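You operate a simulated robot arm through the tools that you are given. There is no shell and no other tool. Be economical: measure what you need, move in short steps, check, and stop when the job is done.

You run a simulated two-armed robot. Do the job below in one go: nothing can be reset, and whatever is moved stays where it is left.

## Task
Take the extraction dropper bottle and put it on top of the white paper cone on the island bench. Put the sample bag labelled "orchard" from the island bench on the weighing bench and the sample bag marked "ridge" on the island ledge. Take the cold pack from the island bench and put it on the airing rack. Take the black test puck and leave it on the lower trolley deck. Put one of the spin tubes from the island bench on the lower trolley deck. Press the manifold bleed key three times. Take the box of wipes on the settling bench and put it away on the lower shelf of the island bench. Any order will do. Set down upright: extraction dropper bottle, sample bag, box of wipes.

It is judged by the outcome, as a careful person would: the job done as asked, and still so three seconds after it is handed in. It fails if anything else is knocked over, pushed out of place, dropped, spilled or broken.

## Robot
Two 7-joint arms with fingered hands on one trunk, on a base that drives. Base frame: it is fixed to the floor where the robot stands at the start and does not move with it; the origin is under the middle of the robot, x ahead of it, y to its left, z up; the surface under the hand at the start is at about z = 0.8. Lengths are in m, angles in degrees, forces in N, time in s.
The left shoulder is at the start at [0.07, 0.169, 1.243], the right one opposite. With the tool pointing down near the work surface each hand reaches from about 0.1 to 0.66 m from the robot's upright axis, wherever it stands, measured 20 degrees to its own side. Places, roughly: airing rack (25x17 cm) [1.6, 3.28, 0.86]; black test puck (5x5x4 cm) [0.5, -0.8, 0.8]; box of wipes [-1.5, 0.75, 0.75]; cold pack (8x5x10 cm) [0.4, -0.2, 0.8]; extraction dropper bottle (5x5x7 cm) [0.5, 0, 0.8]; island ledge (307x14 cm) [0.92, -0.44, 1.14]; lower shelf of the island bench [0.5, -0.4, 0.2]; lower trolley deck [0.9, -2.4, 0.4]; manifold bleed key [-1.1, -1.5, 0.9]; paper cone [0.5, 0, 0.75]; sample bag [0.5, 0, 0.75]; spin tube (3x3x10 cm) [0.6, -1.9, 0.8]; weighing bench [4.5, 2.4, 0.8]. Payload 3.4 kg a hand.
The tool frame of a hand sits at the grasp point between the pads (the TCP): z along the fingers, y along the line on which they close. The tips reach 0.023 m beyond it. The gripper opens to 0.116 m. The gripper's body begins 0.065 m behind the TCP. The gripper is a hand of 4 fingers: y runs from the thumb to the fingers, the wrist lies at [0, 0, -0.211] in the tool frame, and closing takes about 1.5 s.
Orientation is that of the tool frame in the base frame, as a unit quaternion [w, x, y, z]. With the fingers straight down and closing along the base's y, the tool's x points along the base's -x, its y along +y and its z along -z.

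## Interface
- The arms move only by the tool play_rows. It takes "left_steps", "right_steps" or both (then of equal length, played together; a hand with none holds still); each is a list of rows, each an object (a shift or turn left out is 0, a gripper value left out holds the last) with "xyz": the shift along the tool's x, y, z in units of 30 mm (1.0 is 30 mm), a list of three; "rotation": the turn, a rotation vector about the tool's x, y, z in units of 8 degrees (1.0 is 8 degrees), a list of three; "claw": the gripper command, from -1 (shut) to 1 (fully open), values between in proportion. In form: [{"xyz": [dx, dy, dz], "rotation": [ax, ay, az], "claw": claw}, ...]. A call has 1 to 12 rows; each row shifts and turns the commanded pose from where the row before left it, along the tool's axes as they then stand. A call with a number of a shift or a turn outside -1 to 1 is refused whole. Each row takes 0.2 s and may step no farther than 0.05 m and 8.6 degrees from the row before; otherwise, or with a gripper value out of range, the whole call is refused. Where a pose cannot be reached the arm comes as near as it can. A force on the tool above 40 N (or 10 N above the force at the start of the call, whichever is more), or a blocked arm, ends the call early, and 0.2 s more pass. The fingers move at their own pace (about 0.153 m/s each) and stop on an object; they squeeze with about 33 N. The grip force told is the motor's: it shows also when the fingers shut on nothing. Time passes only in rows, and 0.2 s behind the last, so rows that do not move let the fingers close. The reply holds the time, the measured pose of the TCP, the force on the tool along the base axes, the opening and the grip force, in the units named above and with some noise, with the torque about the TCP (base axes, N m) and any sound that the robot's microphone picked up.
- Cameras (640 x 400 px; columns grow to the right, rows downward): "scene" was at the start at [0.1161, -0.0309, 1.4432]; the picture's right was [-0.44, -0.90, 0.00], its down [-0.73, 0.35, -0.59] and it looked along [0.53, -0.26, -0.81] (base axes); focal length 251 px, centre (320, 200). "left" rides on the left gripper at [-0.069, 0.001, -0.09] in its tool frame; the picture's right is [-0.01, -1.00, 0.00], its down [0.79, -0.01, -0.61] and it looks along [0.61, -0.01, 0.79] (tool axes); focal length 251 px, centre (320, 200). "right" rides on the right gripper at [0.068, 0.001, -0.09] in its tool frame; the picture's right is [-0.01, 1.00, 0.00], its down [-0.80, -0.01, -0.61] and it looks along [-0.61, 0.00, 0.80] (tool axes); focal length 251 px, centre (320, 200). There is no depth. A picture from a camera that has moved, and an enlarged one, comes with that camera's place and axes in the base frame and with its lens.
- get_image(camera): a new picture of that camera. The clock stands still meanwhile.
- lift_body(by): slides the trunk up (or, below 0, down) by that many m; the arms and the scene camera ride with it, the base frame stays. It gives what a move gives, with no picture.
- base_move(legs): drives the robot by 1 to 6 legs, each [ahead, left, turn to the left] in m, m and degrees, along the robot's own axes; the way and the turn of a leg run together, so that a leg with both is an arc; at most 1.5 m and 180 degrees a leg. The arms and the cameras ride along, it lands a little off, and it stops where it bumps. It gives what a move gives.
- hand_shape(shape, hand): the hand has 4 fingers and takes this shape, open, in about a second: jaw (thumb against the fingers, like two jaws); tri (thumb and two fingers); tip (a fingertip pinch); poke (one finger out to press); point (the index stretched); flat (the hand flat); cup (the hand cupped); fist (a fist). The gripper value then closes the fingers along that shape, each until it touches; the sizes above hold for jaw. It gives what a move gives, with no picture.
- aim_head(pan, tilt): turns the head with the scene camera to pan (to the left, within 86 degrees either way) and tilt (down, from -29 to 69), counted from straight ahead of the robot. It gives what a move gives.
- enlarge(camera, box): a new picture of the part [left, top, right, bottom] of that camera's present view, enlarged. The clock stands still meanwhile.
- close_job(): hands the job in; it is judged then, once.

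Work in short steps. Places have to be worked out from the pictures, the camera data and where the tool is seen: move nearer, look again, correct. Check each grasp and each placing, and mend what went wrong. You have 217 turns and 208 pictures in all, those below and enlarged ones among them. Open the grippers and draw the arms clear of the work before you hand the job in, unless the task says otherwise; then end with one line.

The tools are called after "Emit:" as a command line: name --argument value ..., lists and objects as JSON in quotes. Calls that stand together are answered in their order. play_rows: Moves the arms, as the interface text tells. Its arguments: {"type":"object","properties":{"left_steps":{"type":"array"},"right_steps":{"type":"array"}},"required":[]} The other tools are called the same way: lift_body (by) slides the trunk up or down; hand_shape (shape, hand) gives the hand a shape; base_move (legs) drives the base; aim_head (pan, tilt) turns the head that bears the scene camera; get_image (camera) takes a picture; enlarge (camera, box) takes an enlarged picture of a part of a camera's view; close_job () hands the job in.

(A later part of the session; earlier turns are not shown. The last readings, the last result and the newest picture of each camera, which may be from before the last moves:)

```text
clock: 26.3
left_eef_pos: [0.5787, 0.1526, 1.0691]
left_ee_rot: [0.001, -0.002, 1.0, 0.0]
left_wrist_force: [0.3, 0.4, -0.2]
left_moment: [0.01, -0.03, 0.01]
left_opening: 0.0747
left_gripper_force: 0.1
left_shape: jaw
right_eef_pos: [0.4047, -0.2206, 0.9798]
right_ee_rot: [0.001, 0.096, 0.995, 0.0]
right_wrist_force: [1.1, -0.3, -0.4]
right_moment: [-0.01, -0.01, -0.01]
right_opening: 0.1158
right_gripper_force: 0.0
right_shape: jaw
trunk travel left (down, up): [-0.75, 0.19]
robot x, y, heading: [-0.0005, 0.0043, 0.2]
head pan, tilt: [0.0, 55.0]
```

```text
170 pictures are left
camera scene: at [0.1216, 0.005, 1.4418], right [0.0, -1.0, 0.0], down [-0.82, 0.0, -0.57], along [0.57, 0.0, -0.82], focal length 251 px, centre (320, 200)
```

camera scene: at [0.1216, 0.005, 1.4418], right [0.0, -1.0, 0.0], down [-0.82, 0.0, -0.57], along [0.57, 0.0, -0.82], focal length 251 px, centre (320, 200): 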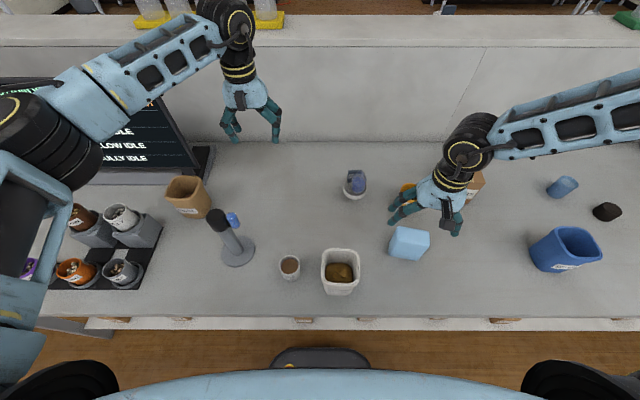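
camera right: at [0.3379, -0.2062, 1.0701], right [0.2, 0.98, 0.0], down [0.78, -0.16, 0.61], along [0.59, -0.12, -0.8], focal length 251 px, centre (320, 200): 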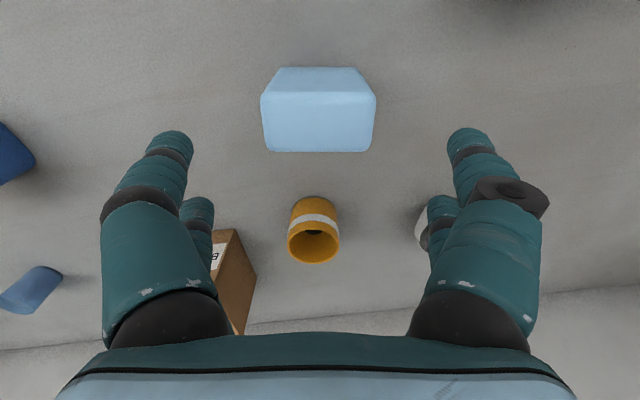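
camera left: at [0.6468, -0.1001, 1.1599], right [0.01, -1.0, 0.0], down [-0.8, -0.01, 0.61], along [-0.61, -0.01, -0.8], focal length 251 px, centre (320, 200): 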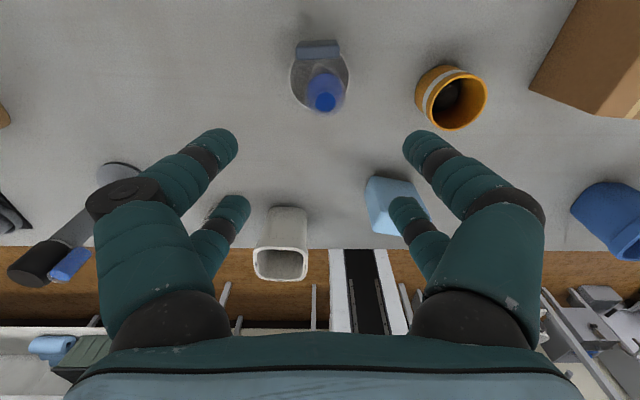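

Perfect alignment. Descend to z≈0.842 and close.

Emit:
play_rows --right_steps '[{"xyz": [0, 0, 0.92]}, {"xyz": [0, 0, 0.92]}, {"xyz": [0, 0, 0.92]}, {"xyz": [0, 0, 0.92]}, {"xyz": [0, 0, 0.92]}, {"claw": -1}, {"claw": -1}, {"claw": -1}, {"claw": -1}, {"claw": -1}, {"claw": -1}]'

Emit:
get_image --camera "right"

```text
clock: 27.6
left_eef_pos: [0.5754, 0.1554, 1.0721]
left_ee_rot: [0.001, -0.003, 1.0, -0.001]
left_wrist_force: [0.1, -1.2, 0.0]
left_moment: [0.03, -0.04, 0.0]
left_opening: 0.0749
left_gripper_force: 0.0
left_shape: jaw
right_eef_pos: [0.4021, -0.2232, 0.8588]
right_ee_rot: [0.008, 0.093, 0.996, 0.004]
right_wrist_force: [2.2, 5.2, 30.9]
right_moment: [-0.42, 0.54, -0.09]
right_opening: 0.0764
right_gripper_force: 17.7
right_shape: jaw
right hand out of reach, approached as far as the arm can: row 5
trunk travel left (down, up): [-0.75, 0.19]
robot x, y, heading: [-0.0015, 0.0062, 0.4]
head pan, tilt: [0.0, 55.0]
stopped in row 6 (right hand): the force on the tool passed its limit at 41 N (the readings are from after the stop); the commanded pose is now the measured one
```

```text
169 pictures are left
camera right: at [0.3358, -0.2082, 0.949], right [0.2, 0.98, 0.01], down [0.77, -0.16, 0.62], along [0.61, -0.11, -0.79], focal length 251 px, centre (320, 200)
```

right: 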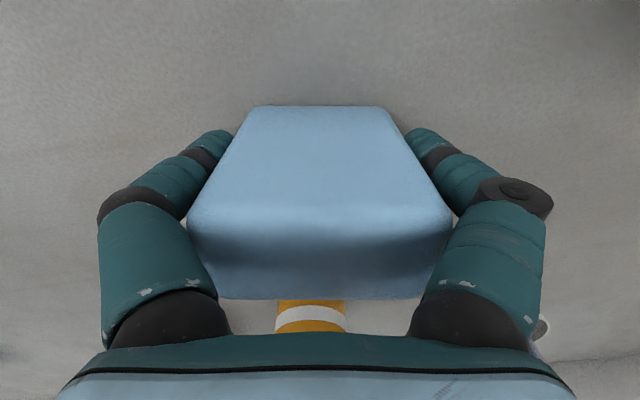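

The grip reached the pack a bit high (some downward load). Relieve 5 mm upward while closing fully.

Emit:
play_rows --right_steps '[{"xyz": [0, 0, -0.15], "claw": -0.0}, {"claw": -1}, {"claw": -1}, {"claw": -1}, {"claw": -1}, {"claw": -1}]'

Emit:
play_rows --right_steps '[{"xyz": [0, 0, -0.4]}, {"xyz": [0, 0, -0.8]}, {"xyz": [0, 0, -1]}, {"xyz": [0, 0, -1]}, {"xyz": [0, 0, -1]}]'

Emit:
get_image --camera "right"

Emit:
get_image --camera "scene"

```text
clock: 29.0
left_eef_pos: [0.5783, 0.1527, 1.0695]
left_ee_rot: [0.0, -0.001, 1.0, 0.0]
left_wrist_force: [0.1, 0.0, -0.4]
left_moment: [0.0, 0.0, 0.02]
left_opening: 0.075
left_gripper_force: 0.1
left_shape: jaw
right_eef_pos: [0.4024, -0.2253, 0.8604]
right_ee_rot: [0.003, 0.095, 0.995, 0.003]
right_wrist_force: [-0.6, 0.2, -0.9]
right_moment: [0.0, 0.0, 0.03]
right_opening: 0.0736
right_gripper_force: 33.4
right_shape: jaw
trunk travel left (down, up): [-0.75, 0.19]
robot x, y, heading: [0.0019, 0.0024, 0.3]
head pan, tilt: [0.0, 55.0]
```

```text
clock: 30.2
left_eef_pos: [0.5778, 0.1526, 1.0721]
left_ee_rot: [0.0, -0.003, 1.0, 0.0]
left_wrist_force: [0.4, 0.1, -0.1]
left_moment: [0.03, -0.03, 0.0]
left_opening: 0.075
left_gripper_force: 0.1
left_shape: jaw
right_eef_pos: [0.4006, -0.226, 0.9863]
right_ee_rot: [0.004, 0.094, 0.996, 0.003]
right_wrist_force: [0.3, 0.0, -3.8]
right_moment: [0.01, -0.07, -0.03]
right_opening: 0.0737
right_gripper_force: 32.0
right_shape: jaw
trunk travel left (down, up): [-0.75, 0.19]
robot x, y, heading: [-0.0015, 0.0063, 0.1]
head pan, tilt: [0.0, 55.0]
```

```text
168 pictures are left
camera right: at [0.3343, -0.2114, 1.0762], right [0.2, 0.98, 0.01], down [0.77, -0.16, 0.61], along [0.6, -0.12, -0.79], focal length 251 px, centre (320, 200)
```

right: 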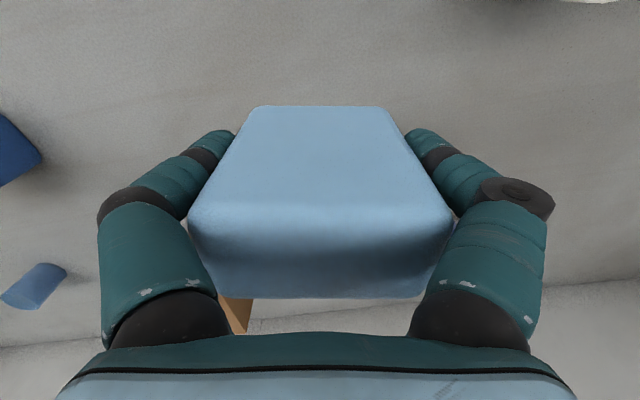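

```text
167 pictures are left
camera scene: at [0.1213, 0.0055, 1.4418], right [0.0, -1.0, 0.0], down [-0.82, 0.0, -0.57], along [0.57, 0.0, -0.82], focal length 251 px, centre (320, 200)
```

scene: 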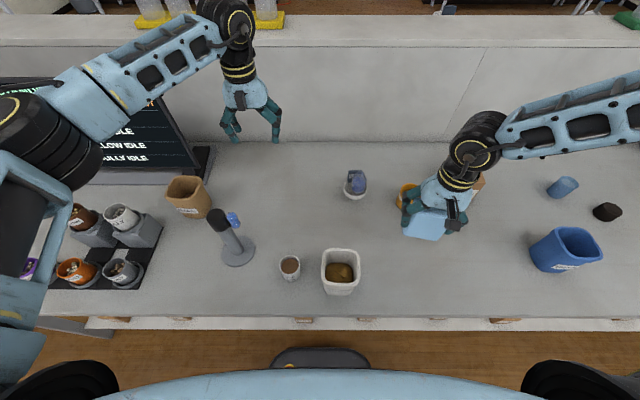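

Cold pack held (~4 N). Raise it, then shift the base 0.2 m left for the ridge bag and look.

Emit:
play_rows --right_steps '[{"xyz": [0.5, 0, -1]}, {"xyz": [0.5, 0, -1]}, {"xyz": [0.5, 0, -1]}, {"xyz": [0.5, 0, -0.7]}]'

Emit:
base_move --legs '[[0, 0.2, 0]]'

Emit:
get_image --camera "left"

Emit:
get_image --camera "scene"

```text
clock: 31.2
left_eef_pos: [0.5772, 0.1528, 1.0714]
left_ee_rot: [0.001, -0.003, 1.0, 0.0]
left_wrist_force: [-0.7, 0.9, 1.5]
left_moment: [-0.01, -0.01, 0.01]
left_opening: 0.075
left_gripper_force: 0.1
left_shape: jaw
right_eef_pos: [0.3397, -0.2146, 1.0977]
right_ee_rot: [0.004, 0.094, 0.996, 0.003]
right_wrist_force: [-0.2, -0.3, -3.5]
right_moment: [-0.01, -0.04, -0.02]
right_opening: 0.0739
right_gripper_force: 33.2
right_shape: jaw
trunk travel left (down, up): [-0.75, 0.19]
robot x, y, heading: [0.0018, 0.0072, 0.1]
head pan, tilt: [0.0, 55.0]
```

```text
clock: 32.8
left_eef_pos: [0.5771, 0.3527, 1.0713]
left_ee_rot: [0.0, -0.002, 1.0, 0.001]
left_wrist_force: [0.1, -0.9, 0.1]
left_moment: [0.04, 0.0, -0.03]
left_opening: 0.0747
left_gripper_force: 0.1
left_shape: jaw
right_eef_pos: [0.3408, -0.0158, 1.0976]
right_ee_rot: [0.004, 0.094, 0.996, 0.004]
right_wrist_force: [0.2, -0.6, -2.0]
right_moment: [0.01, 0.0, 0.01]
right_opening: 0.0736
right_gripper_force: 33.2
right_shape: jaw
trunk travel left (down, up): [-0.75, 0.19]
robot x, y, heading: [-0.0008, 0.1997, 0.3]
head pan, tilt: [0.0, 55.0]
```

```text
166 pictures are left
camera left: at [0.6456, 0.3528, 1.1595], right [0.01, -1.0, 0.0], down [-0.79, -0.01, 0.61], along [-0.61, -0.01, -0.79], focal length 251 px, centre (320, 200)
```

left: 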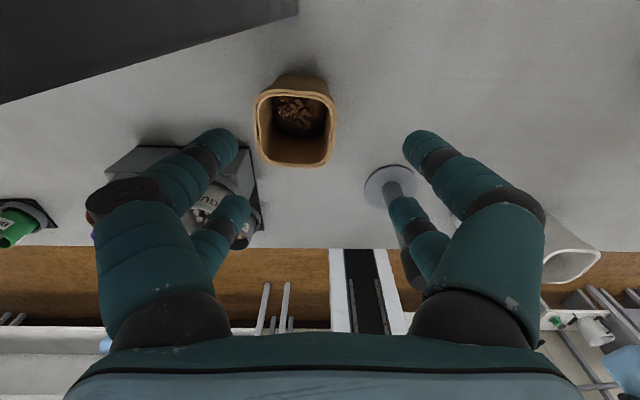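

```text
165 pictures are left
camera scene: at [0.1213, 0.2035, 1.4417], right [0.0, -1.0, 0.0], down [-0.82, 0.0, -0.57], along [0.57, 0.0, -0.82], focal length 251 px, centre (320, 200)
```

scene: 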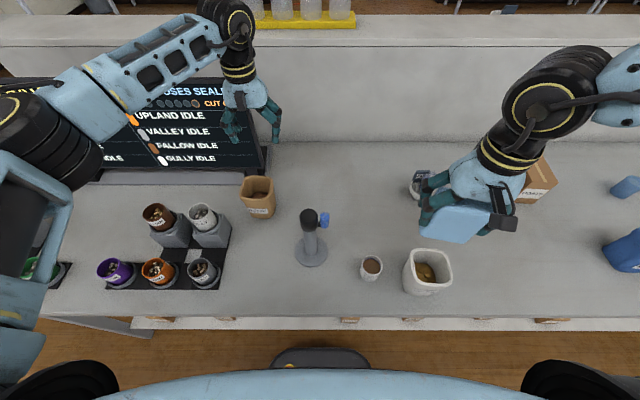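

Ridge bag rim ≈[0.543,0.375,0.898], ~8.6 cm wide. Enlarge to judge its turn.

Emit:
enlarge --camera "left" --box '[240, 60, 350, 180]'

Emit:
enlarge --camera "scene" --box '[220, 160, 300, 230]'

```text
3.33 times, centred on (295, 120) of left
camera zoom: at [0.6456, 0.3528, 1.1595], right [0.01, -1.0, 0.0], down [-0.79, -0.01, 0.61], along [-0.61, -0.01, -0.79], focal length 838 px, centre (403, 467)
```

zoom: 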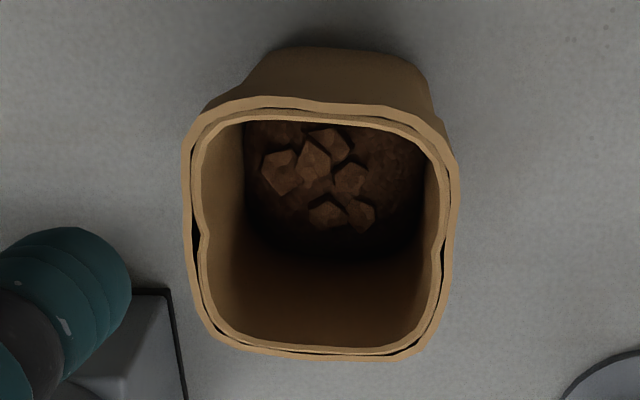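

```text
5.71 times, centred on (260, 195) of scene
camera zoom: at [0.1213, 0.2035, 1.4417], right [0.0, -1.0, 0.0], down [-0.82, 0.0, -0.57], along [0.57, 0.0, -0.82], focal length 1434 px, centre (663, 229)
```

zoom: 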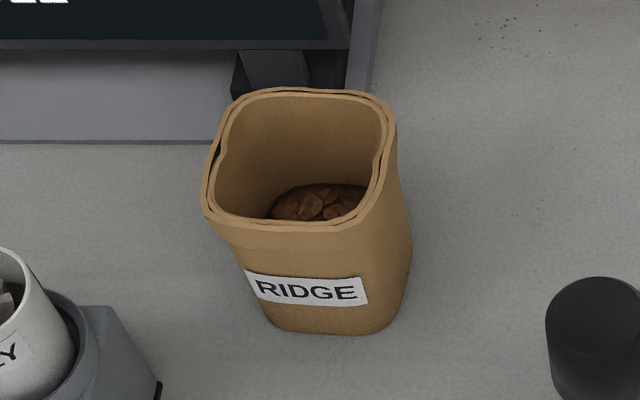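

Turn ~4°. Open the left hand and come above the bag.

Emit:
play_rows --left_steps '[{"xyz": [0.28, 0.19, 0.8], "claw": 1}, {"xyz": [0.28, 0.19, 0.8]}, {"xyz": [0.28, 0.19, 0.8]}, {"xyz": [0.28, 0.19, 0.8]}, {"rotation": [0, 0, 0.5]}, {}]'

Emit:
get_image --camera "left"

```text
clock: 34.2
left_eef_pos: [0.5433, 0.3763, 0.9749]
left_ee_rot: [-0.001, 0.033, 0.999, 0.0]
left_wrist_force: [0.3, -0.7, -0.2]
left_moment: [0.01, 0.01, 0.0]
left_opening: 0.1161
left_gripper_force: 0.1
left_shape: jaw
right_eef_pos: [0.3409, -0.0142, 1.0979]
right_ee_rot: [0.004, 0.094, 0.996, 0.003]
right_wrist_force: [0.4, 0.7, -2.6]
right_moment: [0.02, -0.03, 0.0]
right_opening: 0.0737
right_gripper_force: 32.6
right_shape: jaw
trunk travel left (down, up): [-0.75, 0.19]
robot x, y, heading: [-0.0012, 0.2058, 0.3]
head pan, tilt: [0.0, 55.0]
```

```text
162 pictures are left
camera left: at [0.6121, 0.3725, 1.0634], right [-0.06, -1.0, 0.0], down [-0.79, 0.04, 0.61], along [-0.61, 0.03, -0.79], focal length 251 px, centre (320, 200)
```

left: 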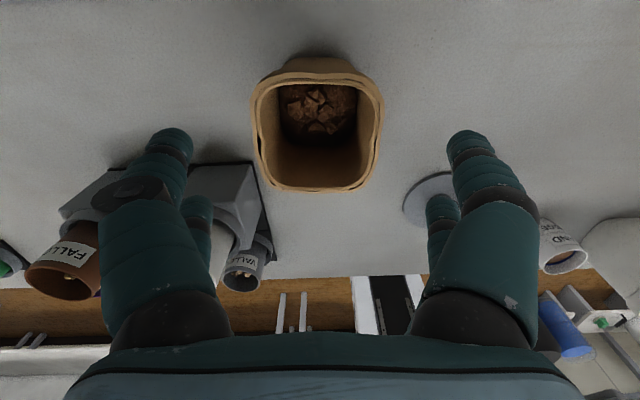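

Aligned within 3 mm. Descend to z≈0.872, close in stages.

Emit:
play_rows --left_steps '[{"xyz": [0.1, 0.06, 0.8]}, {"xyz": [0, 0, 0.9]}, {"xyz": [0, 0, 0.9]}, {"xyz": [0, 0, 0.8]}, {"claw": 1}]'

Emit:
get_image --camera "left"

```text
clock: 35.4
left_eef_pos: [0.5408, 0.3793, 0.8725]
left_ee_rot: [0.0, 0.033, 0.999, 0.0]
left_wrist_force: [0.0, -0.1, 0.0]
left_moment: [-0.01, 0.01, 0.02]
left_opening: 0.116
left_gripper_force: 0.1
left_shape: jaw
right_eef_pos: [0.3401, -0.0144, 1.0983]
right_ee_rot: [0.004, 0.094, 0.996, 0.003]
right_wrist_force: [-0.7, 1.1, -2.8]
right_moment: [0.0, 0.02, 0.0]
right_opening: 0.0735
right_gripper_force: 33.1
right_shape: jaw
trunk travel left (down, up): [-0.75, 0.19]
robot x, y, heading: [0.0005, 0.2006, 0.3]
head pan, tilt: [0.0, 55.0]
```

```text
161 pictures are left
camera left: at [0.6095, 0.3754, 0.9614], right [-0.06, -1.0, 0.0], down [-0.79, 0.04, 0.61], along [-0.61, 0.03, -0.79], focal length 251 px, centre (320, 200)
```

left: 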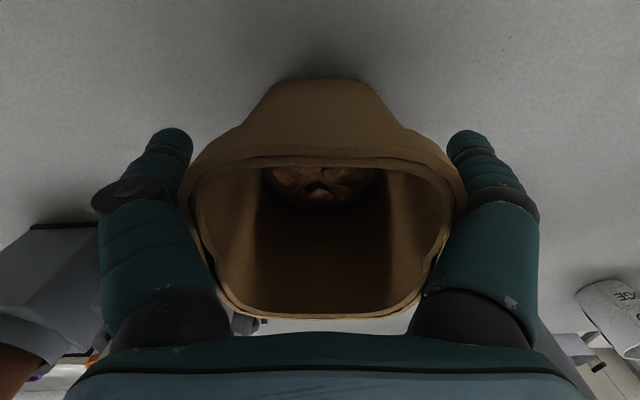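

Bag is between the fingers. Close.

Emit:
play_rows --left_steps '[{"claw": 0.5}, {"claw": 0.2}, {"claw": -1}, {"claw": -1}, {"claw": -1}, {"claw": -1}, {"claw": -1}]'

Emit:
play_rows --left_steps '[{"xyz": [0, 0, -0.4]}, {"xyz": [0, 0, -0.8]}, {"xyz": [0, 0, -1]}, {"xyz": [0, 0, -1]}]'

Emit:
get_image --camera "left"

Emit:
get_image --camera "scene"

```text
clock: 37.0
left_eef_pos: [0.5418, 0.3798, 0.873]
left_ee_rot: [0.0, 0.032, 0.999, 0.0]
left_wrist_force: [-0.2, 0.3, -0.1]
left_moment: [0.01, 0.02, -0.02]
left_opening: 0.0551
left_gripper_force: 30.0
left_shape: jaw
right_eef_pos: [0.3401, -0.013, 1.0981]
right_ee_rot: [0.004, 0.093, 0.996, 0.003]
right_wrist_force: [-0.2, -0.8, -3.5]
right_moment: [0.01, -0.01, 0.01]
right_opening: 0.0738
right_gripper_force: 32.9
right_shape: jaw
trunk travel left (down, up): [-0.75, 0.19]
robot x, y, heading: [-0.0007, 0.2045, 0.6]
head pan, tilt: [0.0, 55.0]
```

```text
clock: 38.0
left_eef_pos: [0.5407, 0.3786, 0.9674]
left_ee_rot: [0.0, 0.032, 0.999, 0.001]
left_wrist_force: [-0.5, -0.3, -1.8]
left_moment: [-0.03, -0.01, -0.04]
left_opening: 0.0552
left_gripper_force: 29.6
left_shape: jaw
right_eef_pos: [0.3414, -0.0141, 1.0984]
right_ee_rot: [0.004, 0.094, 0.996, 0.003]
right_wrist_force: [-0.1, -0.7, -4.0]
right_moment: [0.0, 0.04, -0.02]
right_opening: 0.0738
right_gripper_force: 32.8
right_shape: jaw
trunk travel left (down, up): [-0.75, 0.19]
robot x, y, heading: [-0.0048, 0.2051, 0.3]
head pan, tilt: [0.0, 55.0]
```

```text
160 pictures are left
camera left: at [0.6088, 0.3742, 1.0573], right [-0.06, -1.0, 0.0], down [-0.79, 0.04, 0.61], along [-0.61, 0.03, -0.79], focal length 251 px, centre (320, 200)
```

left: 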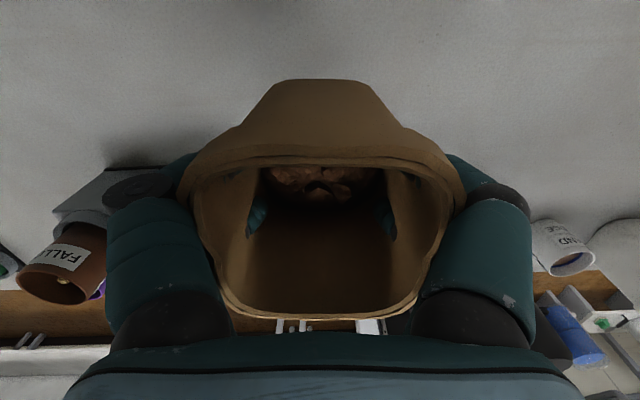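

```text
159 pictures are left
camera scene: at [0.1212, 0.2061, 1.4417], right [0.0, -1.0, 0.0], down [-0.82, 0.0, -0.57], along [0.57, 0.0, -0.82], focal length 251 px, centre (320, 200)
```

scene: 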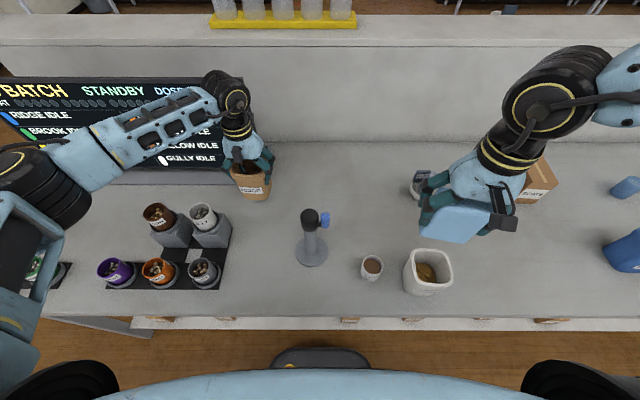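

Ridge held. Raise and tuck the left hand, then back away from the bench.

Emit:
play_rows --left_steps '[{"xyz": [0, 0, -1]}, {"xyz": [0, 0, -1]}, {"xyz": [0, 0, -1]}, {"xyz": [0, 0, -1]}, {"xyz": [0.5, 0, -1]}, {"xyz": [1, 0, -1]}, {"xyz": [1, 0, -0.5]}, {"xyz": [1, 0, 0]}, {"xyz": [1, 0, 0]}, {"xyz": [1, 0, 0]}, {"xyz": [0.5, 0, 0]}]'

Emit:
base_move --legs '[[-0.4, 0, 0], [0, 0, 90]]'

Emit:
aim_head --pan 0 --tilt 25

Emit:
get_image --camera "scene"

```text
clock: 40.4
left_eef_pos: [0.3601, 0.3911, 1.1644]
left_ee_rot: [0.0, 0.033, 0.999, 0.0]
left_wrist_force: [0.0, -0.5, -2.1]
left_moment: [-0.04, -0.02, -0.02]
left_opening: 0.055
left_gripper_force: 29.9
left_shape: jaw
right_eef_pos: [0.3402, -0.0142, 1.0978]
right_ee_rot: [0.004, 0.094, 0.996, 0.003]
right_wrist_force: [1.0, 0.5, -4.7]
right_moment: [0.02, -0.02, 0.01]
right_opening: 0.0735
right_gripper_force: 32.7
right_shape: jaw
trunk travel left (down, up): [-0.75, 0.19]
robot x, y, heading: [-0.0044, 0.2036, -0.2]
head pan, tilt: [0.0, 55.0]
```

```text
clock: 46.7
left_eef_pos: [-0.5915, 0.5653, 1.163]
left_ee_rot: [-0.001, -0.687, 0.727, 0.0]
left_wrist_force: [0.0, -0.3, -2.4]
left_moment: [0.0, 0.01, 0.0]
left_opening: 0.0545
left_gripper_force: 30.0
left_shape: jaw
right_eef_pos: [-0.186, 0.5475, 1.0985]
right_ee_rot: [0.001, -0.641, 0.768, 0.005]
right_wrist_force: [0.9, -0.4, -2.9]
right_moment: [0.0, -0.02, 0.01]
right_opening: 0.0732
right_gripper_force: 32.7
right_shape: jaw
trunk travel left (down, up): [-0.75, 0.19]
robot x, y, heading: [-0.4038, 0.2068, 90.7]
head pan, tilt: [0.0, 55.0]
```

```text
clock: 47.7
left_eef_pos: [-0.5916, 0.5646, 1.1631]
left_ee_rot: [0.0, -0.687, 0.727, 0.0]
left_wrist_force: [-0.9, -0.2, -2.4]
left_moment: [0.01, -0.01, 0.0]
left_opening: 0.055
left_gripper_force: 30.0
left_shape: jaw
right_eef_pos: [-0.1868, 0.5479, 1.0972]
right_ee_rot: [0.0, -0.641, 0.768, 0.005]
right_wrist_force: [-0.1, 0.1, -3.2]
right_moment: [0.04, 0.01, 0.01]
right_opening: 0.0733
right_gripper_force: 33.0
right_shape: jaw
trunk travel left (down, up): [-0.75, 0.19]
robot x, y, heading: [-0.4021, 0.2024, 91.0]
head pan, tilt: [0.0, 25.0]
```

```text
158 pictures are left
camera scene: at [-0.4043, 0.3475, 1.4856], right [1.0, 0.01, 0.0], down [0.01, -0.42, -0.91], along [-0.01, 0.91, -0.42], focal length 251 px, centre (320, 200)
```

scene: 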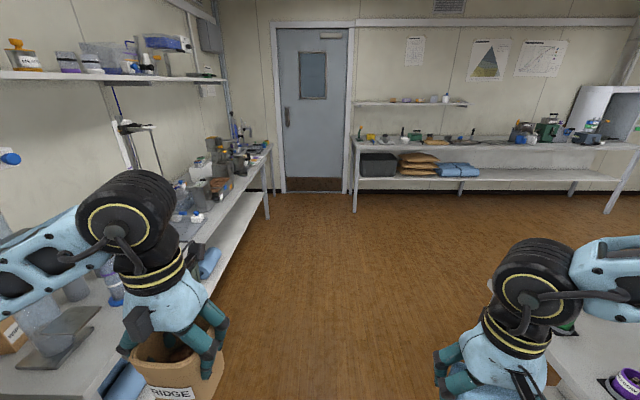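

Corridor is clear. Drive forward past the island's end, turn right, drive behind, then look.

Emit:
base_move --legs '[[1.5, 0, 0], [0, 0, -91], [1.2, 0, 0]]'

Emit:
aim_head --pan -35 --tilt 25

Emit:
get_image --camera "scene"

Emit:
aim_head --pan 45 --tilt 20

Emit:
get_image --camera "scene"

```text
clock: 64.7
left_eef_pos: [1.1392, 1.9132, 1.1642]
left_ee_rot: [0.0, 0.028, 1.0, -0.001]
left_wrist_force: [-0.5, 0.7, -3.0]
left_moment: [0.01, -0.04, -0.05]
left_opening: 0.0552
left_gripper_force: 30.1
left_shape: jaw
right_eef_pos: [1.1224, 1.5081, 1.0979]
right_ee_rot: [0.004, 0.09, 0.996, 0.003]
right_wrist_force: [-0.4, 0.4, -3.1]
right_moment: [0.02, -0.01, -0.02]
right_opening: 0.0734
right_gripper_force: 32.7
right_shape: jaw
trunk travel left (down, up): [-0.75, 0.19]
robot x, y, heading: [0.7774, 1.7247, 0.9]
head pan, tilt: [0.0, 25.0]
```

```text
clock: 65.7
left_eef_pos: [1.1389, 1.9142, 1.1629]
left_ee_rot: [0.0, 0.028, 1.0, 0.0]
left_wrist_force: [0.6, -0.5, -1.8]
left_moment: [0.01, -0.02, -0.02]
left_opening: 0.0548
left_gripper_force: 29.5
left_shape: jaw
right_eef_pos: [1.1227, 1.5063, 1.0972]
right_ee_rot: [0.003, 0.089, 0.996, 0.003]
right_wrist_force: [0.1, -0.5, -3.2]
right_moment: [-0.01, -0.05, -0.01]
right_opening: 0.0734
right_gripper_force: 33.1
right_shape: jaw
trunk travel left (down, up): [-0.75, 0.19]
robot x, y, heading: [0.7778, 1.7223, 0.7]
head pan, tilt: [-35.0, 25.0]
```

```text
157 pictures are left
camera scene: at [0.9059, 1.6731, 1.4857], right [-0.56, -0.83, 0.0], down [-0.35, 0.24, -0.91], along [0.75, -0.51, -0.42], focal length 251 px, centre (320, 200)
```

scene: 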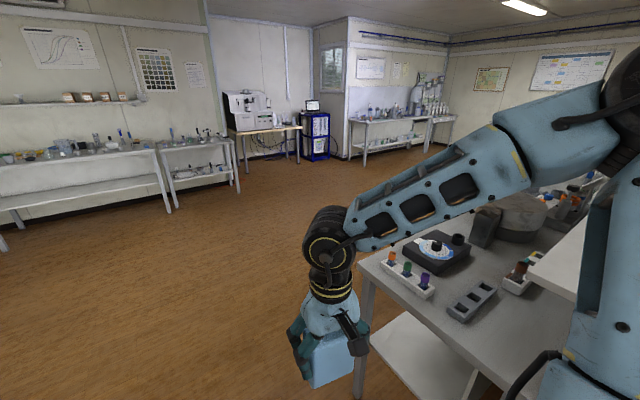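

```text
clock: 67.2
left_eef_pos: [1.1396, 1.9127, 1.1621]
left_ee_rot: [0.001, 0.028, 1.0, 0.0]
left_wrist_force: [-0.5, -0.8, -1.1]
left_moment: [0.03, 0.0, -0.05]
left_opening: 0.0546
left_gripper_force: 29.9
left_shape: jaw
right_eef_pos: [1.1223, 1.5075, 1.0976]
right_ee_rot: [0.003, 0.09, 0.996, 0.003]
right_wrist_force: [-0.6, -0.4, -4.5]
right_moment: [-0.03, -0.03, -0.03]
right_opening: 0.0736
right_gripper_force: 32.7
right_shape: jaw
trunk travel left (down, up): [-0.75, 0.19]
robot x, y, heading: [0.7799, 1.7228, 0.8]
head pan, tilt: [45.0, 20.0]
```

```text
156 pictures are left
camera scene: at [0.8948, 1.7915, 1.4938], right [0.72, -0.7, 0.0], down [-0.24, -0.25, -0.94], along [0.66, 0.67, -0.34], focal length 251 px, centre (320, 200)
```

scene: 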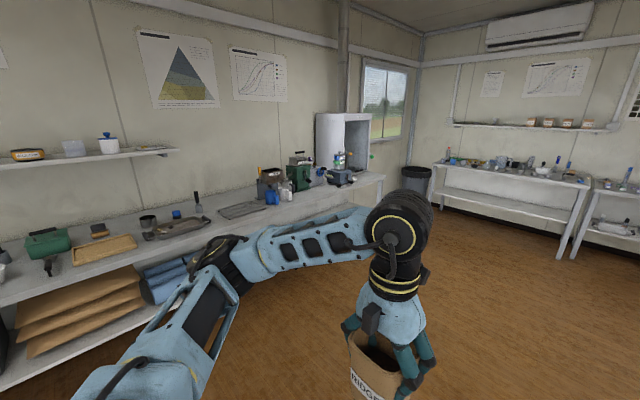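

The island is two-sided, so I'll place the ridge bag on the ledge from its open end (y≈1.09). Turn to face it, raise the trunk, and look.

Emit:
base_move --legs '[[0, 0, -91], [0.15, 0, 0]]'

Emit:
lift_body --by 0.15

Emit:
aim_head --pan 12 --tilt 40

Emit:
get_image --camera "scene"

```text
clock: 72.5
left_eef_pos: [0.9619, 1.2098, 1.1644]
left_ee_rot: [0.0, 0.733, 0.68, 0.0]
left_wrist_force: [0.3, 0.2, -2.2]
left_moment: [-0.01, 0.02, 0.0]
left_opening: 0.0546
left_gripper_force: 29.9
left_shape: jaw
right_eef_pos: [0.5578, 1.2348, 1.098]
right_ee_rot: [0.005, 0.774, 0.633, -0.001]
right_wrist_force: [-0.2, -0.2, -2.9]
right_moment: [0.0, 0.03, -0.01]
right_opening: 0.0733
right_gripper_force: 32.7
right_shape: jaw
trunk travel left (down, up): [-0.75, 0.19]
robot x, y, heading: [0.7799, 1.5729, -90.5]
head pan, tilt: [45.0, 20.0]
```

```text
clock: 74.2
left_eef_pos: [0.9606, 1.2074, 1.3132]
left_ee_rot: [0.0, 0.733, 0.68, 0.0]
left_wrist_force: [-0.4, -0.1, -1.7]
left_moment: [-0.01, 0.0, -0.04]
left_opening: 0.0547
left_gripper_force: 30.2
left_shape: jaw
right_eef_pos: [0.5571, 1.2334, 1.2468]
right_ee_rot: [0.004, 0.774, 0.633, -0.001]
right_wrist_force: [-0.3, -0.3, -4.0]
right_moment: [-0.04, 0.02, 0.01]
right_opening: 0.0732
right_gripper_force: 33.1
right_shape: jaw
trunk travel left (down, up): [-0.9, 0.04]
robot x, y, heading: [0.7799, 1.5727, -90.3]
head pan, tilt: [45.0, 20.0]
```

```text
clock: 75.2
left_eef_pos: [0.9615, 1.2081, 1.314]
left_ee_rot: [-0.001, 0.733, 0.68, 0.0]
left_wrist_force: [-0.4, -0.2, -2.3]
left_moment: [-0.01, -0.05, 0.0]
left_opening: 0.0549
left_gripper_force: 29.5
left_shape: jaw
right_eef_pos: [0.5576, 1.2322, 1.248]
right_ee_rot: [0.005, 0.774, 0.633, 0.0]
right_wrist_force: [0.0, -0.4, -3.2]
right_moment: [-0.05, 0.02, -0.01]
right_opening: 0.0734
right_gripper_force: 32.8
right_shape: jaw
trunk travel left (down, up): [-0.9, 0.04]
robot x, y, heading: [0.7786, 1.5674, -90.5]
head pan, tilt: [12.0, 40.0]
```

```text
155 pictures are left
camera scene: at [0.7954, 1.4393, 1.6124], right [-0.98, -0.2, 0.0], down [-0.13, 0.63, -0.77], along [0.16, -0.75, -0.64], focal length 251 px, centre (320, 200)
```

scene: 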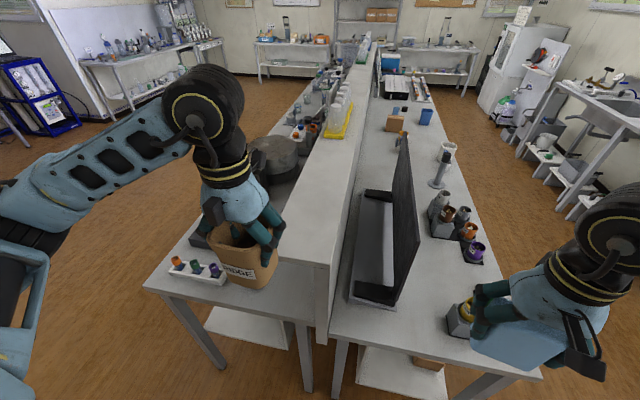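

The ledge end is at y≈1.10, x≈0.84–0.97. Move the bag over (0.908, 1.0).

Emit:
play_rows --left_steps '[{"xyz": [-0.88, -0.155, 0]}, {"xyz": [-0.88, -0.155, 0]}, {"xyz": [-0.88, -0.155, 0]}, {"xyz": [-0.88, -0.155, 0]}, {"xyz": [-0.88, -0.155, 0]}, {"xyz": [-0.88, -0.155, 0]}, {"xyz": [-0.88, -0.155, 0]}, {"xyz": [-0.88, -0.155, 0]}]'

Emit:
get_image --camera "left"

Emit:
get_image --camera "scene"

```text
clock: 77.0
left_eef_pos: [0.9067, 1.0003, 1.3133]
left_ee_rot: [-0.002, 0.733, 0.68, 0.001]
left_wrist_force: [-0.2, 0.5, -3.1]
left_moment: [0.01, -0.02, -0.02]
left_opening: 0.0549
left_gripper_force: 29.5
left_shape: jaw
right_eef_pos: [0.555, 1.2309, 1.2467]
right_ee_rot: [0.004, 0.774, 0.633, 0.0]
right_wrist_force: [0.2, -0.4, -3.7]
right_moment: [0.01, 0.0, -0.01]
right_opening: 0.0735
right_gripper_force: 33.2
right_shape: jaw
trunk travel left (down, up): [-0.9, 0.04]
robot x, y, heading: [0.7789, 1.5752, -90.3]
head pan, tilt: [12.0, 40.0]
```

```text
154 pictures are left
camera left: at [0.9015, 0.9309, 1.402], right [-1.0, 0.07, 0.0], down [0.05, 0.79, 0.61], along [0.04, 0.61, -0.79], focal length 251 px, centre (320, 200)
```

left: 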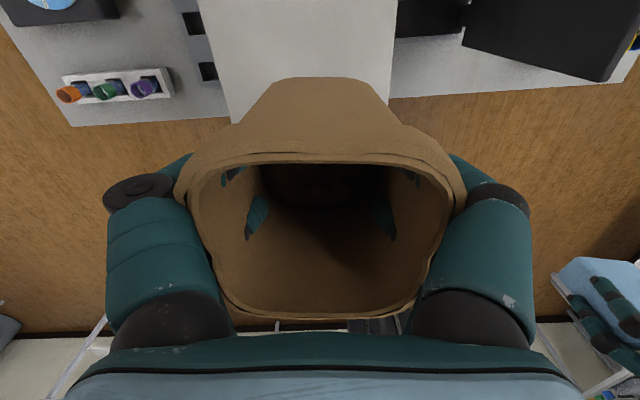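

```text
153 pictures are left
camera scene: at [0.7937, 1.4379, 1.6122], right [-0.98, -0.2, 0.0], down [-0.13, 0.63, -0.77], along [0.16, -0.75, -0.64], focal length 251 px, centre (320, 200)
```

scene: 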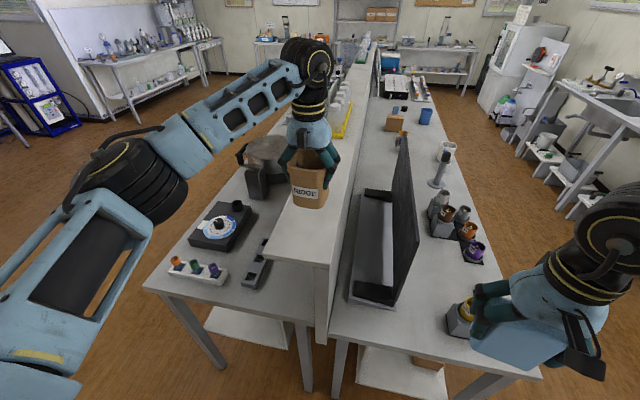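

Ledge centre is at x≈0.917; shift +9 mm and lower in steps until contact.

Emit:
play_rows --left_steps '[{"xyz": [0, 0.3, 0.7]}, {"xyz": [0, 0, 0.8]}, {"xyz": [0, 0, 0.6]}, {"xyz": [0, 0, 0.2]}, {"xyz": [0, 0, 0.15]}]'

Emit:
enlarge --camera "scene" --box '[250, 100, 390, 270]'

```text
clock: 78.2
left_eef_pos: [0.9178, 0.9989, 1.2402]
left_ee_rot: [0.001, 0.733, 0.68, 0.0]
left_wrist_force: [-0.1, -0.5, -1.5]
left_moment: [0.03, -0.03, -0.01]
left_opening: 0.0548
left_gripper_force: 30.1
left_shape: jaw
right_eef_pos: [0.5568, 1.2313, 1.2475]
right_ee_rot: [0.005, 0.774, 0.633, -0.001]
right_wrist_force: [0.1, 0.0, -3.4]
right_moment: [0.01, 0.0, -0.01]
right_opening: 0.0734
right_gripper_force: 32.6
right_shape: jaw
trunk travel left (down, up): [-0.9, 0.04]
robot x, y, heading: [0.778, 1.5716, -90.5]
head pan, tilt: [12.0, 40.0]
```

```text
2.35 times, centred on (320, 185) of scene
camera zoom: at [0.7955, 1.4388, 1.6123], right [-0.98, -0.2, 0.0], down [-0.13, 0.63, -0.77], along [0.16, -0.75, -0.64], focal length 590 px, centre (320, 235)
```

zoom: 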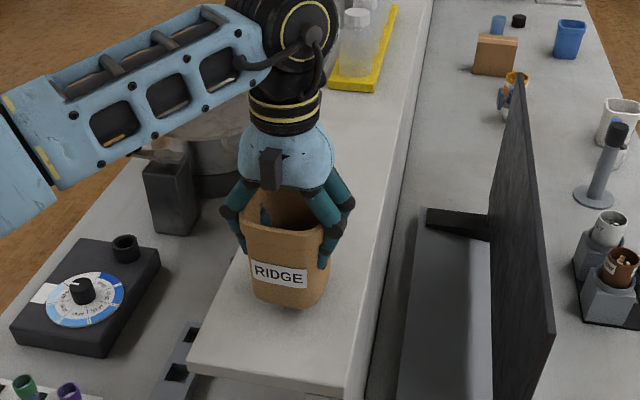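

Slightly off centre; shift −6 mm and keep lowering till contact.

Emit:
play_rows --left_steps '[{"xyz": [0, -0.2, 0.1]}, {"xyz": [0, 0, 0.15]}, {"xyz": [0, 0, 0.15]}, {"xyz": [0, 0, 0.1]}, {"xyz": [0, 0, 0.1]}]'

```text
clock: 79.4
left_eef_pos: [0.9112, 1.0004, 1.2227]
left_ee_rot: [0.001, 0.733, 0.68, -0.001]
left_wrist_force: [0.4, -0.7, 2.1]
left_moment: [0.01, -0.05, 0.02]
left_opening: 0.055
left_gripper_force: 30.0
left_shape: jaw
right_eef_pos: [0.5576, 1.2335, 1.2481]
right_ee_rot: [0.004, 0.773, 0.634, -0.001]
right_wrist_force: [0.1, -0.3, -3.0]
right_moment: [0.0, -0.01, -0.04]
right_opening: 0.0734
right_gripper_force: 32.3
right_shape: jaw
trunk travel left (down, up): [-0.9, 0.04]
robot x, y, heading: [0.778, 1.571, -90.5]
head pan, tilt: [12.0, 40.0]
```

Contact just made. Open gradually.

Emit:
play_rows --left_steps '[{"xyz": [0, 0, 0.04]}, {"claw": 0.2}, {"claw": 0.5}, {"claw": 1}, {"claw": 1}, {"claw": 1}]'

Emit:
play_rows --left_steps '[{"xyz": [0, 0, -0.5]}, {"xyz": [0, 0, -0.9]}, {"xyz": [0, 0, -1]}, {"xyz": [0, 0, -1]}, {"xyz": [0, 0, -0.8]}]'

Emit:
get_image --camera "left"

Emit:
enlarge --camera "scene" --box '[250, 100, 390, 270]'

```text
clock: 80.8
left_eef_pos: [0.9107, 0.9997, 1.222]
left_ee_rot: [-0.001, 0.733, 0.68, 0.001]
left_wrist_force: [0.9, 0.4, -0.2]
left_moment: [0.01, 0.01, -0.03]
left_opening: 0.116
left_gripper_force: 0.0
left_shape: jaw
right_eef_pos: [0.5574, 1.2319, 1.248]
right_ee_rot: [0.004, 0.774, 0.633, 0.0]
right_wrist_force: [0.1, 0.5, -3.9]
right_moment: [-0.02, 0.02, -0.01]
right_opening: 0.0734
right_gripper_force: 32.7
right_shape: jaw
trunk travel left (down, up): [-0.9, 0.04]
robot x, y, heading: [0.7799, 1.569, -90.5]
head pan, tilt: [12.0, 40.0]
```

```text
clock: 82.0
left_eef_pos: [0.9111, 0.9996, 1.3471]
left_ee_rot: [0.0, 0.733, 0.68, 0.001]
left_wrist_force: [0.2, 0.0, -0.2]
left_moment: [0.01, -0.02, 0.01]
left_opening: 0.1159
left_gripper_force: 0.0
left_shape: jaw
right_eef_pos: [0.5569, 1.2328, 1.2467]
right_ee_rot: [0.005, 0.774, 0.633, 0.0]
right_wrist_force: [0.2, 0.8, -2.8]
right_moment: [-0.02, 0.03, 0.0]
right_opening: 0.0733
right_gripper_force: 32.8
right_shape: jaw
trunk travel left (down, up): [-0.9, 0.04]
robot x, y, heading: [0.7788, 1.5737, -90.5]
head pan, tilt: [12.0, 40.0]
```

```text
151 pictures are left
camera left: at [0.9058, 0.9314, 1.4364], right [-1.0, 0.07, 0.0], down [0.05, 0.79, 0.61], along [0.04, 0.61, -0.79], focal length 251 px, centre (320, 200)
```

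left: 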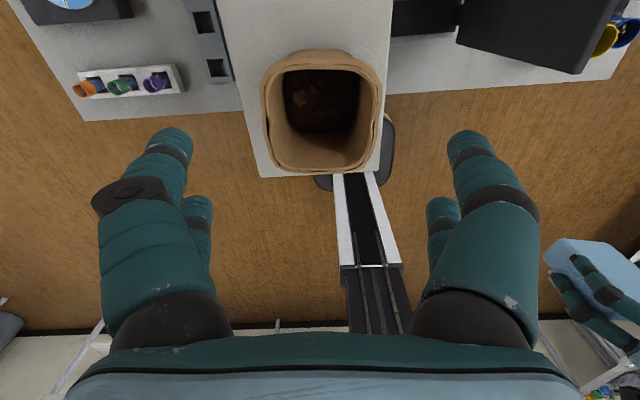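

```text
2.35 times, centred on (320, 185) of scene
camera zoom: at [0.7945, 1.44, 1.6124], right [-0.98, -0.2, 0.0], down [-0.13, 0.63, -0.77], along [0.16, -0.75, -0.64], focal length 590 px, centre (320, 235)
```

zoom: 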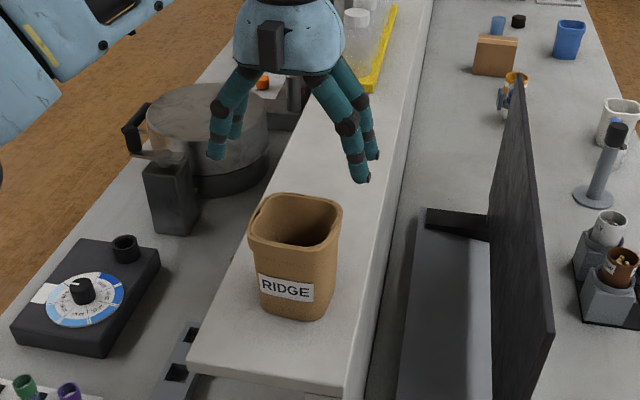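

Ridge stands on the ledge. Retract the left hand, lower the trunk back, back off and turn toward the airing rack.

Emit:
play_rows --left_steps '[{"xyz": [1, 0, 0]}, {"xyz": [1, 0, 0]}, {"xyz": [1, 0, 0]}, {"xyz": [1, 0, 0]}, {"xyz": [1, 0, 0]}, {"xyz": [1, 0, 0]}, {"xyz": [1, 0, 0]}, {"xyz": [0.5, 0, 0]}]'

Emit:
base_move --legs '[[-0.3, 0, 0], [0, 0, 180], [0, -0.62, 0], [0.45, 0, 0]]'

Emit:
aim_head --pan -8 --tilt 42

Emit:
get_image --camera "scene"

```text
clock: 83.8
left_eef_pos: [0.9277, 1.2252, 1.3459]
left_ee_rot: [0.0, 0.733, 0.68, 0.0]
left_wrist_force: [-0.4, 0.4, -0.4]
left_moment: [-0.02, 0.03, 0.03]
left_opening: 0.1161
left_gripper_force: 0.0
left_shape: jaw
right_eef_pos: [0.5566, 1.2328, 1.2471]
right_ee_rot: [0.005, 0.774, 0.633, -0.001]
right_wrist_force: [-0.1, 0.0, -3.8]
right_moment: [0.0, 0.0, 0.03]
right_opening: 0.0737
right_gripper_force: 33.0
right_shape: jaw
trunk travel left (down, up): [-0.9, 0.04]
robot x, y, heading: [0.7778, 1.5725, -90.5]
head pan, tilt: [12.0, 40.0]
```

```text
clock: 98.5
left_eef_pos: [1.2712, 2.6565, 1.3462]
left_ee_rot: [0.001, -0.672, 0.74, 0.001]
left_wrist_force: [0.4, -0.3, -0.1]
left_moment: [0.03, 0.03, 0.0]
left_opening: 0.1159
left_gripper_force: 0.0
left_shape: jaw
right_eef_pos: [1.6406, 2.6417, 1.2497]
right_ee_rot: [0.001, -0.626, 0.78, 0.006]
right_wrist_force: [0.1, -0.2, -3.0]
right_moment: [0.02, -0.04, 0.01]
right_opening: 0.073
right_gripper_force: 32.8
right_shape: jaw
trunk travel left (down, up): [-0.9, 0.04]
robot x, y, heading: [1.4128, 2.3118, 88.6]
head pan, tilt: [12.0, 40.0]
```

```text
clock: 99.4
left_eef_pos: [1.2696, 2.6598, 1.3462]
left_ee_rot: [0.0, -0.672, 0.74, 0.0]
left_wrist_force: [0.1, 0.2, -0.2]
left_moment: [0.04, -0.01, -0.03]
left_opening: 0.1157
left_gripper_force: 0.1
left_shape: jaw
right_eef_pos: [1.6404, 2.6434, 1.2477]
right_ee_rot: [0.001, -0.625, 0.781, 0.005]
right_wrist_force: [0.5, 0.1, -3.1]
right_moment: [0.01, 0.01, -0.02]
right_opening: 0.0731
right_gripper_force: 33.0
right_shape: jaw
trunk travel left (down, up): [-0.9, 0.04]
robot x, y, heading: [1.4167, 2.3034, 88.8]
head pan, tilt: [-8.0, 42.0]
```

```text
149 pictures are left
camera scene: at [1.4272, 2.443, 1.6094], right [0.99, -0.16, 0.0], down [-0.11, -0.66, -0.74], along [0.12, 0.73, -0.67], focal length 251 px, centre (320, 200)
```

scene: 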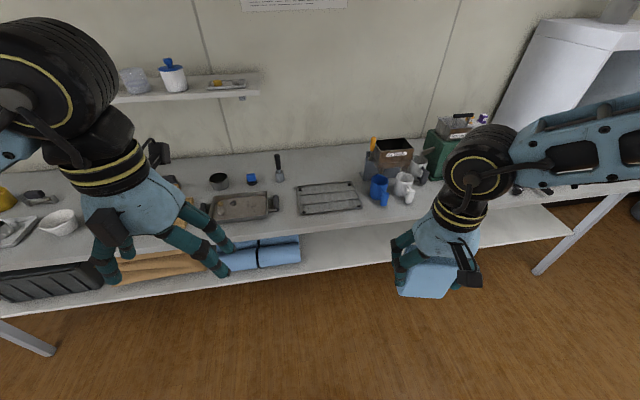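

Rack centre ≈[1.595,3.265,0.86], bench edge y≈3.05. Drive 0.37 m ahead and lower the trunk.

Emit:
base_move --legs '[[0.37, 0, 1]]'

Emit:
lift_body --by -0.13

Emit:
get_image --camera "scene"

```text
clock: 101.7
left_eef_pos: [1.2699, 3.0197, 1.3473]
left_ee_rot: [0.001, -0.68, 0.734, 0.001]
left_wrist_force: [0.5, -0.2, 0.2]
left_moment: [0.02, -0.03, -0.04]
left_opening: 0.1159
left_gripper_force: 0.0
left_shape: jaw
right_eef_pos: [1.6391, 3.0114, 1.2486]
right_ee_rot: [0.001, -0.634, 0.774, 0.005]
right_wrist_force: [-0.2, -0.6, -3.0]
right_moment: [0.03, 0.01, 0.0]
right_opening: 0.073
right_gripper_force: 32.6
right_shape: jaw
trunk travel left (down, up): [-0.9, 0.04]
robot x, y, heading: [1.4165, 2.6741, 89.9]
head pan, tilt: [-8.0, 42.0]
```

```text
clock: 103.3
left_eef_pos: [1.2684, 3.0237, 1.2156]
left_ee_rot: [-0.001, -0.679, 0.734, 0.0]
left_wrist_force: [1.0, 0.4, 0.7]
left_moment: [0.01, -0.03, -0.01]
left_opening: 0.1158
left_gripper_force: 0.1
left_shape: jaw
right_eef_pos: [1.6407, 3.0152, 1.1162]
right_ee_rot: [0.0, -0.633, 0.774, 0.005]
right_wrist_force: [0.6, 0.6, -3.3]
right_moment: [-0.02, 0.0, -0.03]
right_opening: 0.0732
right_gripper_force: 32.3
right_shape: jaw
trunk travel left (down, up): [-0.77, 0.17]
robot x, y, heading: [1.4203, 2.6745, 89.7]
head pan, tilt: [-8.0, 42.0]
```

```text
148 pictures are left
camera scene: at [1.4303, 2.81, 1.4795], right [0.99, -0.14, 0.0], down [-0.1, -0.66, -0.74], along [0.11, 0.73, -0.67], focal length 251 px, centre (320, 200)
```

scene: 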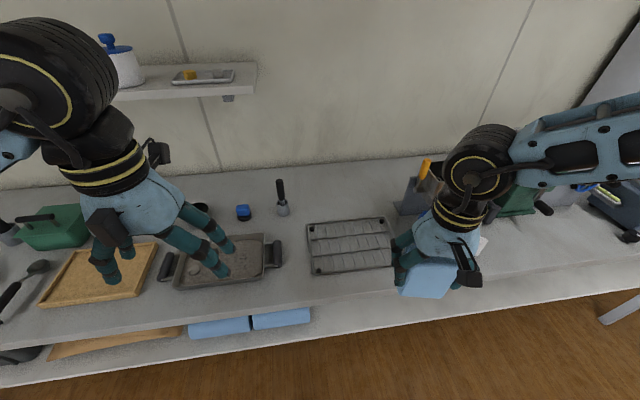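

Carry the cold pack over the rack centre (1.593,3.268).

Emit:
play_rows --right_steps '[{"xyz": [-0.885, 0.352, 0.1]}, {"xyz": [-0.885, 0.352, 0.2]}, {"xyz": [-0.885, 0.352, 0.3]}, {"xyz": [-0.885, 0.352, 0.3]}, {"xyz": [-0.885, 0.352, 0.3]}, {"xyz": [-0.885, 0.352, 0.3]}, {"xyz": [-0.885, 0.352, 0.3]}, {"xyz": [-0.885, 0.352, 0.3]}, {"xyz": [-0.885, 0.352, 0.3]}]'

Emit:
get_image --camera "scene"

Emit:
get_image --camera "right"

```text
clock: 105.3
left_eef_pos: [1.2697, 3.0232, 1.2172]
left_ee_rot: [0.0, -0.679, 0.734, 0.001]
left_wrist_force: [-0.6, 0.2, -0.1]
left_moment: [0.0, 0.01, 0.03]
left_opening: 0.116
left_gripper_force: 0.1
left_shape: jaw
right_eef_pos: [1.6254, 3.2231, 1.0617]
right_ee_rot: [0.001, -0.634, 0.774, 0.005]
right_wrist_force: [0.2, 0.0, -2.7]
right_moment: [0.01, 0.01, -0.01]
right_opening: 0.073
right_gripper_force: 32.9
right_shape: jaw
right hand out of reach, approached as far as the arm can: row 8, 9
trunk travel left (down, up): [-0.77, 0.17]
robot x, y, heading: [1.4156, 2.6762, 89.4]
head pan, tilt: [-8.0, 42.0]
```

```text
147 pictures are left
camera scene: at [1.4306, 2.8101, 1.4794], right [0.99, -0.15, 0.0], down [-0.1, -0.66, -0.74], along [0.11, 0.73, -0.67], focal length 251 px, centre (320, 200)
```

scene: 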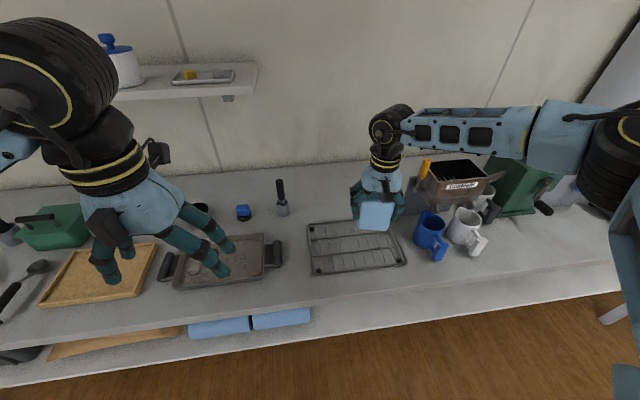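

```text
146 pictures are left
camera right: at [1.6135, 3.156, 1.1521], right [-0.98, 0.21, 0.01], down [0.17, 0.77, 0.61], along [0.12, 0.6, -0.79], focal length 251 px, centre (320, 200)
```

right: 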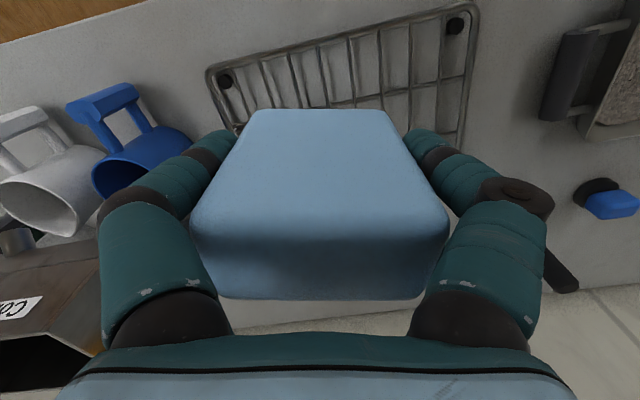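

Reach limit; rack centre confirmed ≈(1.603,3.27). Drive 5 cm closer.

Emit:
base_move --legs '[[0.06, 0.015, 0]]'

Emit:
get_image --camera "right"

```text
clock: 106.3
left_eef_pos: [1.2551, 3.077, 1.2175]
left_ee_rot: [0.0, -0.679, 0.734, 0.003]
left_wrist_force: [0.4, -0.8, 0.1]
left_moment: [0.08, 0.03, 0.02]
left_opening: 0.1162
left_gripper_force: 0.0
left_shape: jaw
right_eef_pos: [1.6115, 3.278, 1.0646]
right_ee_rot: [0.001, -0.633, 0.774, 0.007]
right_wrist_force: [0.2, -1.4, -3.1]
right_moment: [0.02, 0.0, 0.0]
right_opening: 0.0734
right_gripper_force: 33.1
right_shape: jaw
trunk travel left (down, up): [-0.77, 0.17]
robot x, y, heading: [1.3987, 2.7364, 89.8]
head pan, tilt: [-8.0, 42.0]
```

```text
145 pictures are left
camera right: at [1.5996, 3.21, 1.1546], right [-0.98, 0.21, 0.01], down [0.17, 0.77, 0.62], along [0.12, 0.6, -0.79], focal length 251 px, centre (320, 200)
```

right: 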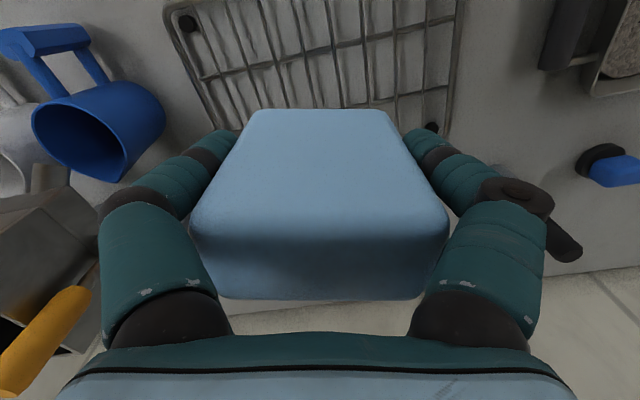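

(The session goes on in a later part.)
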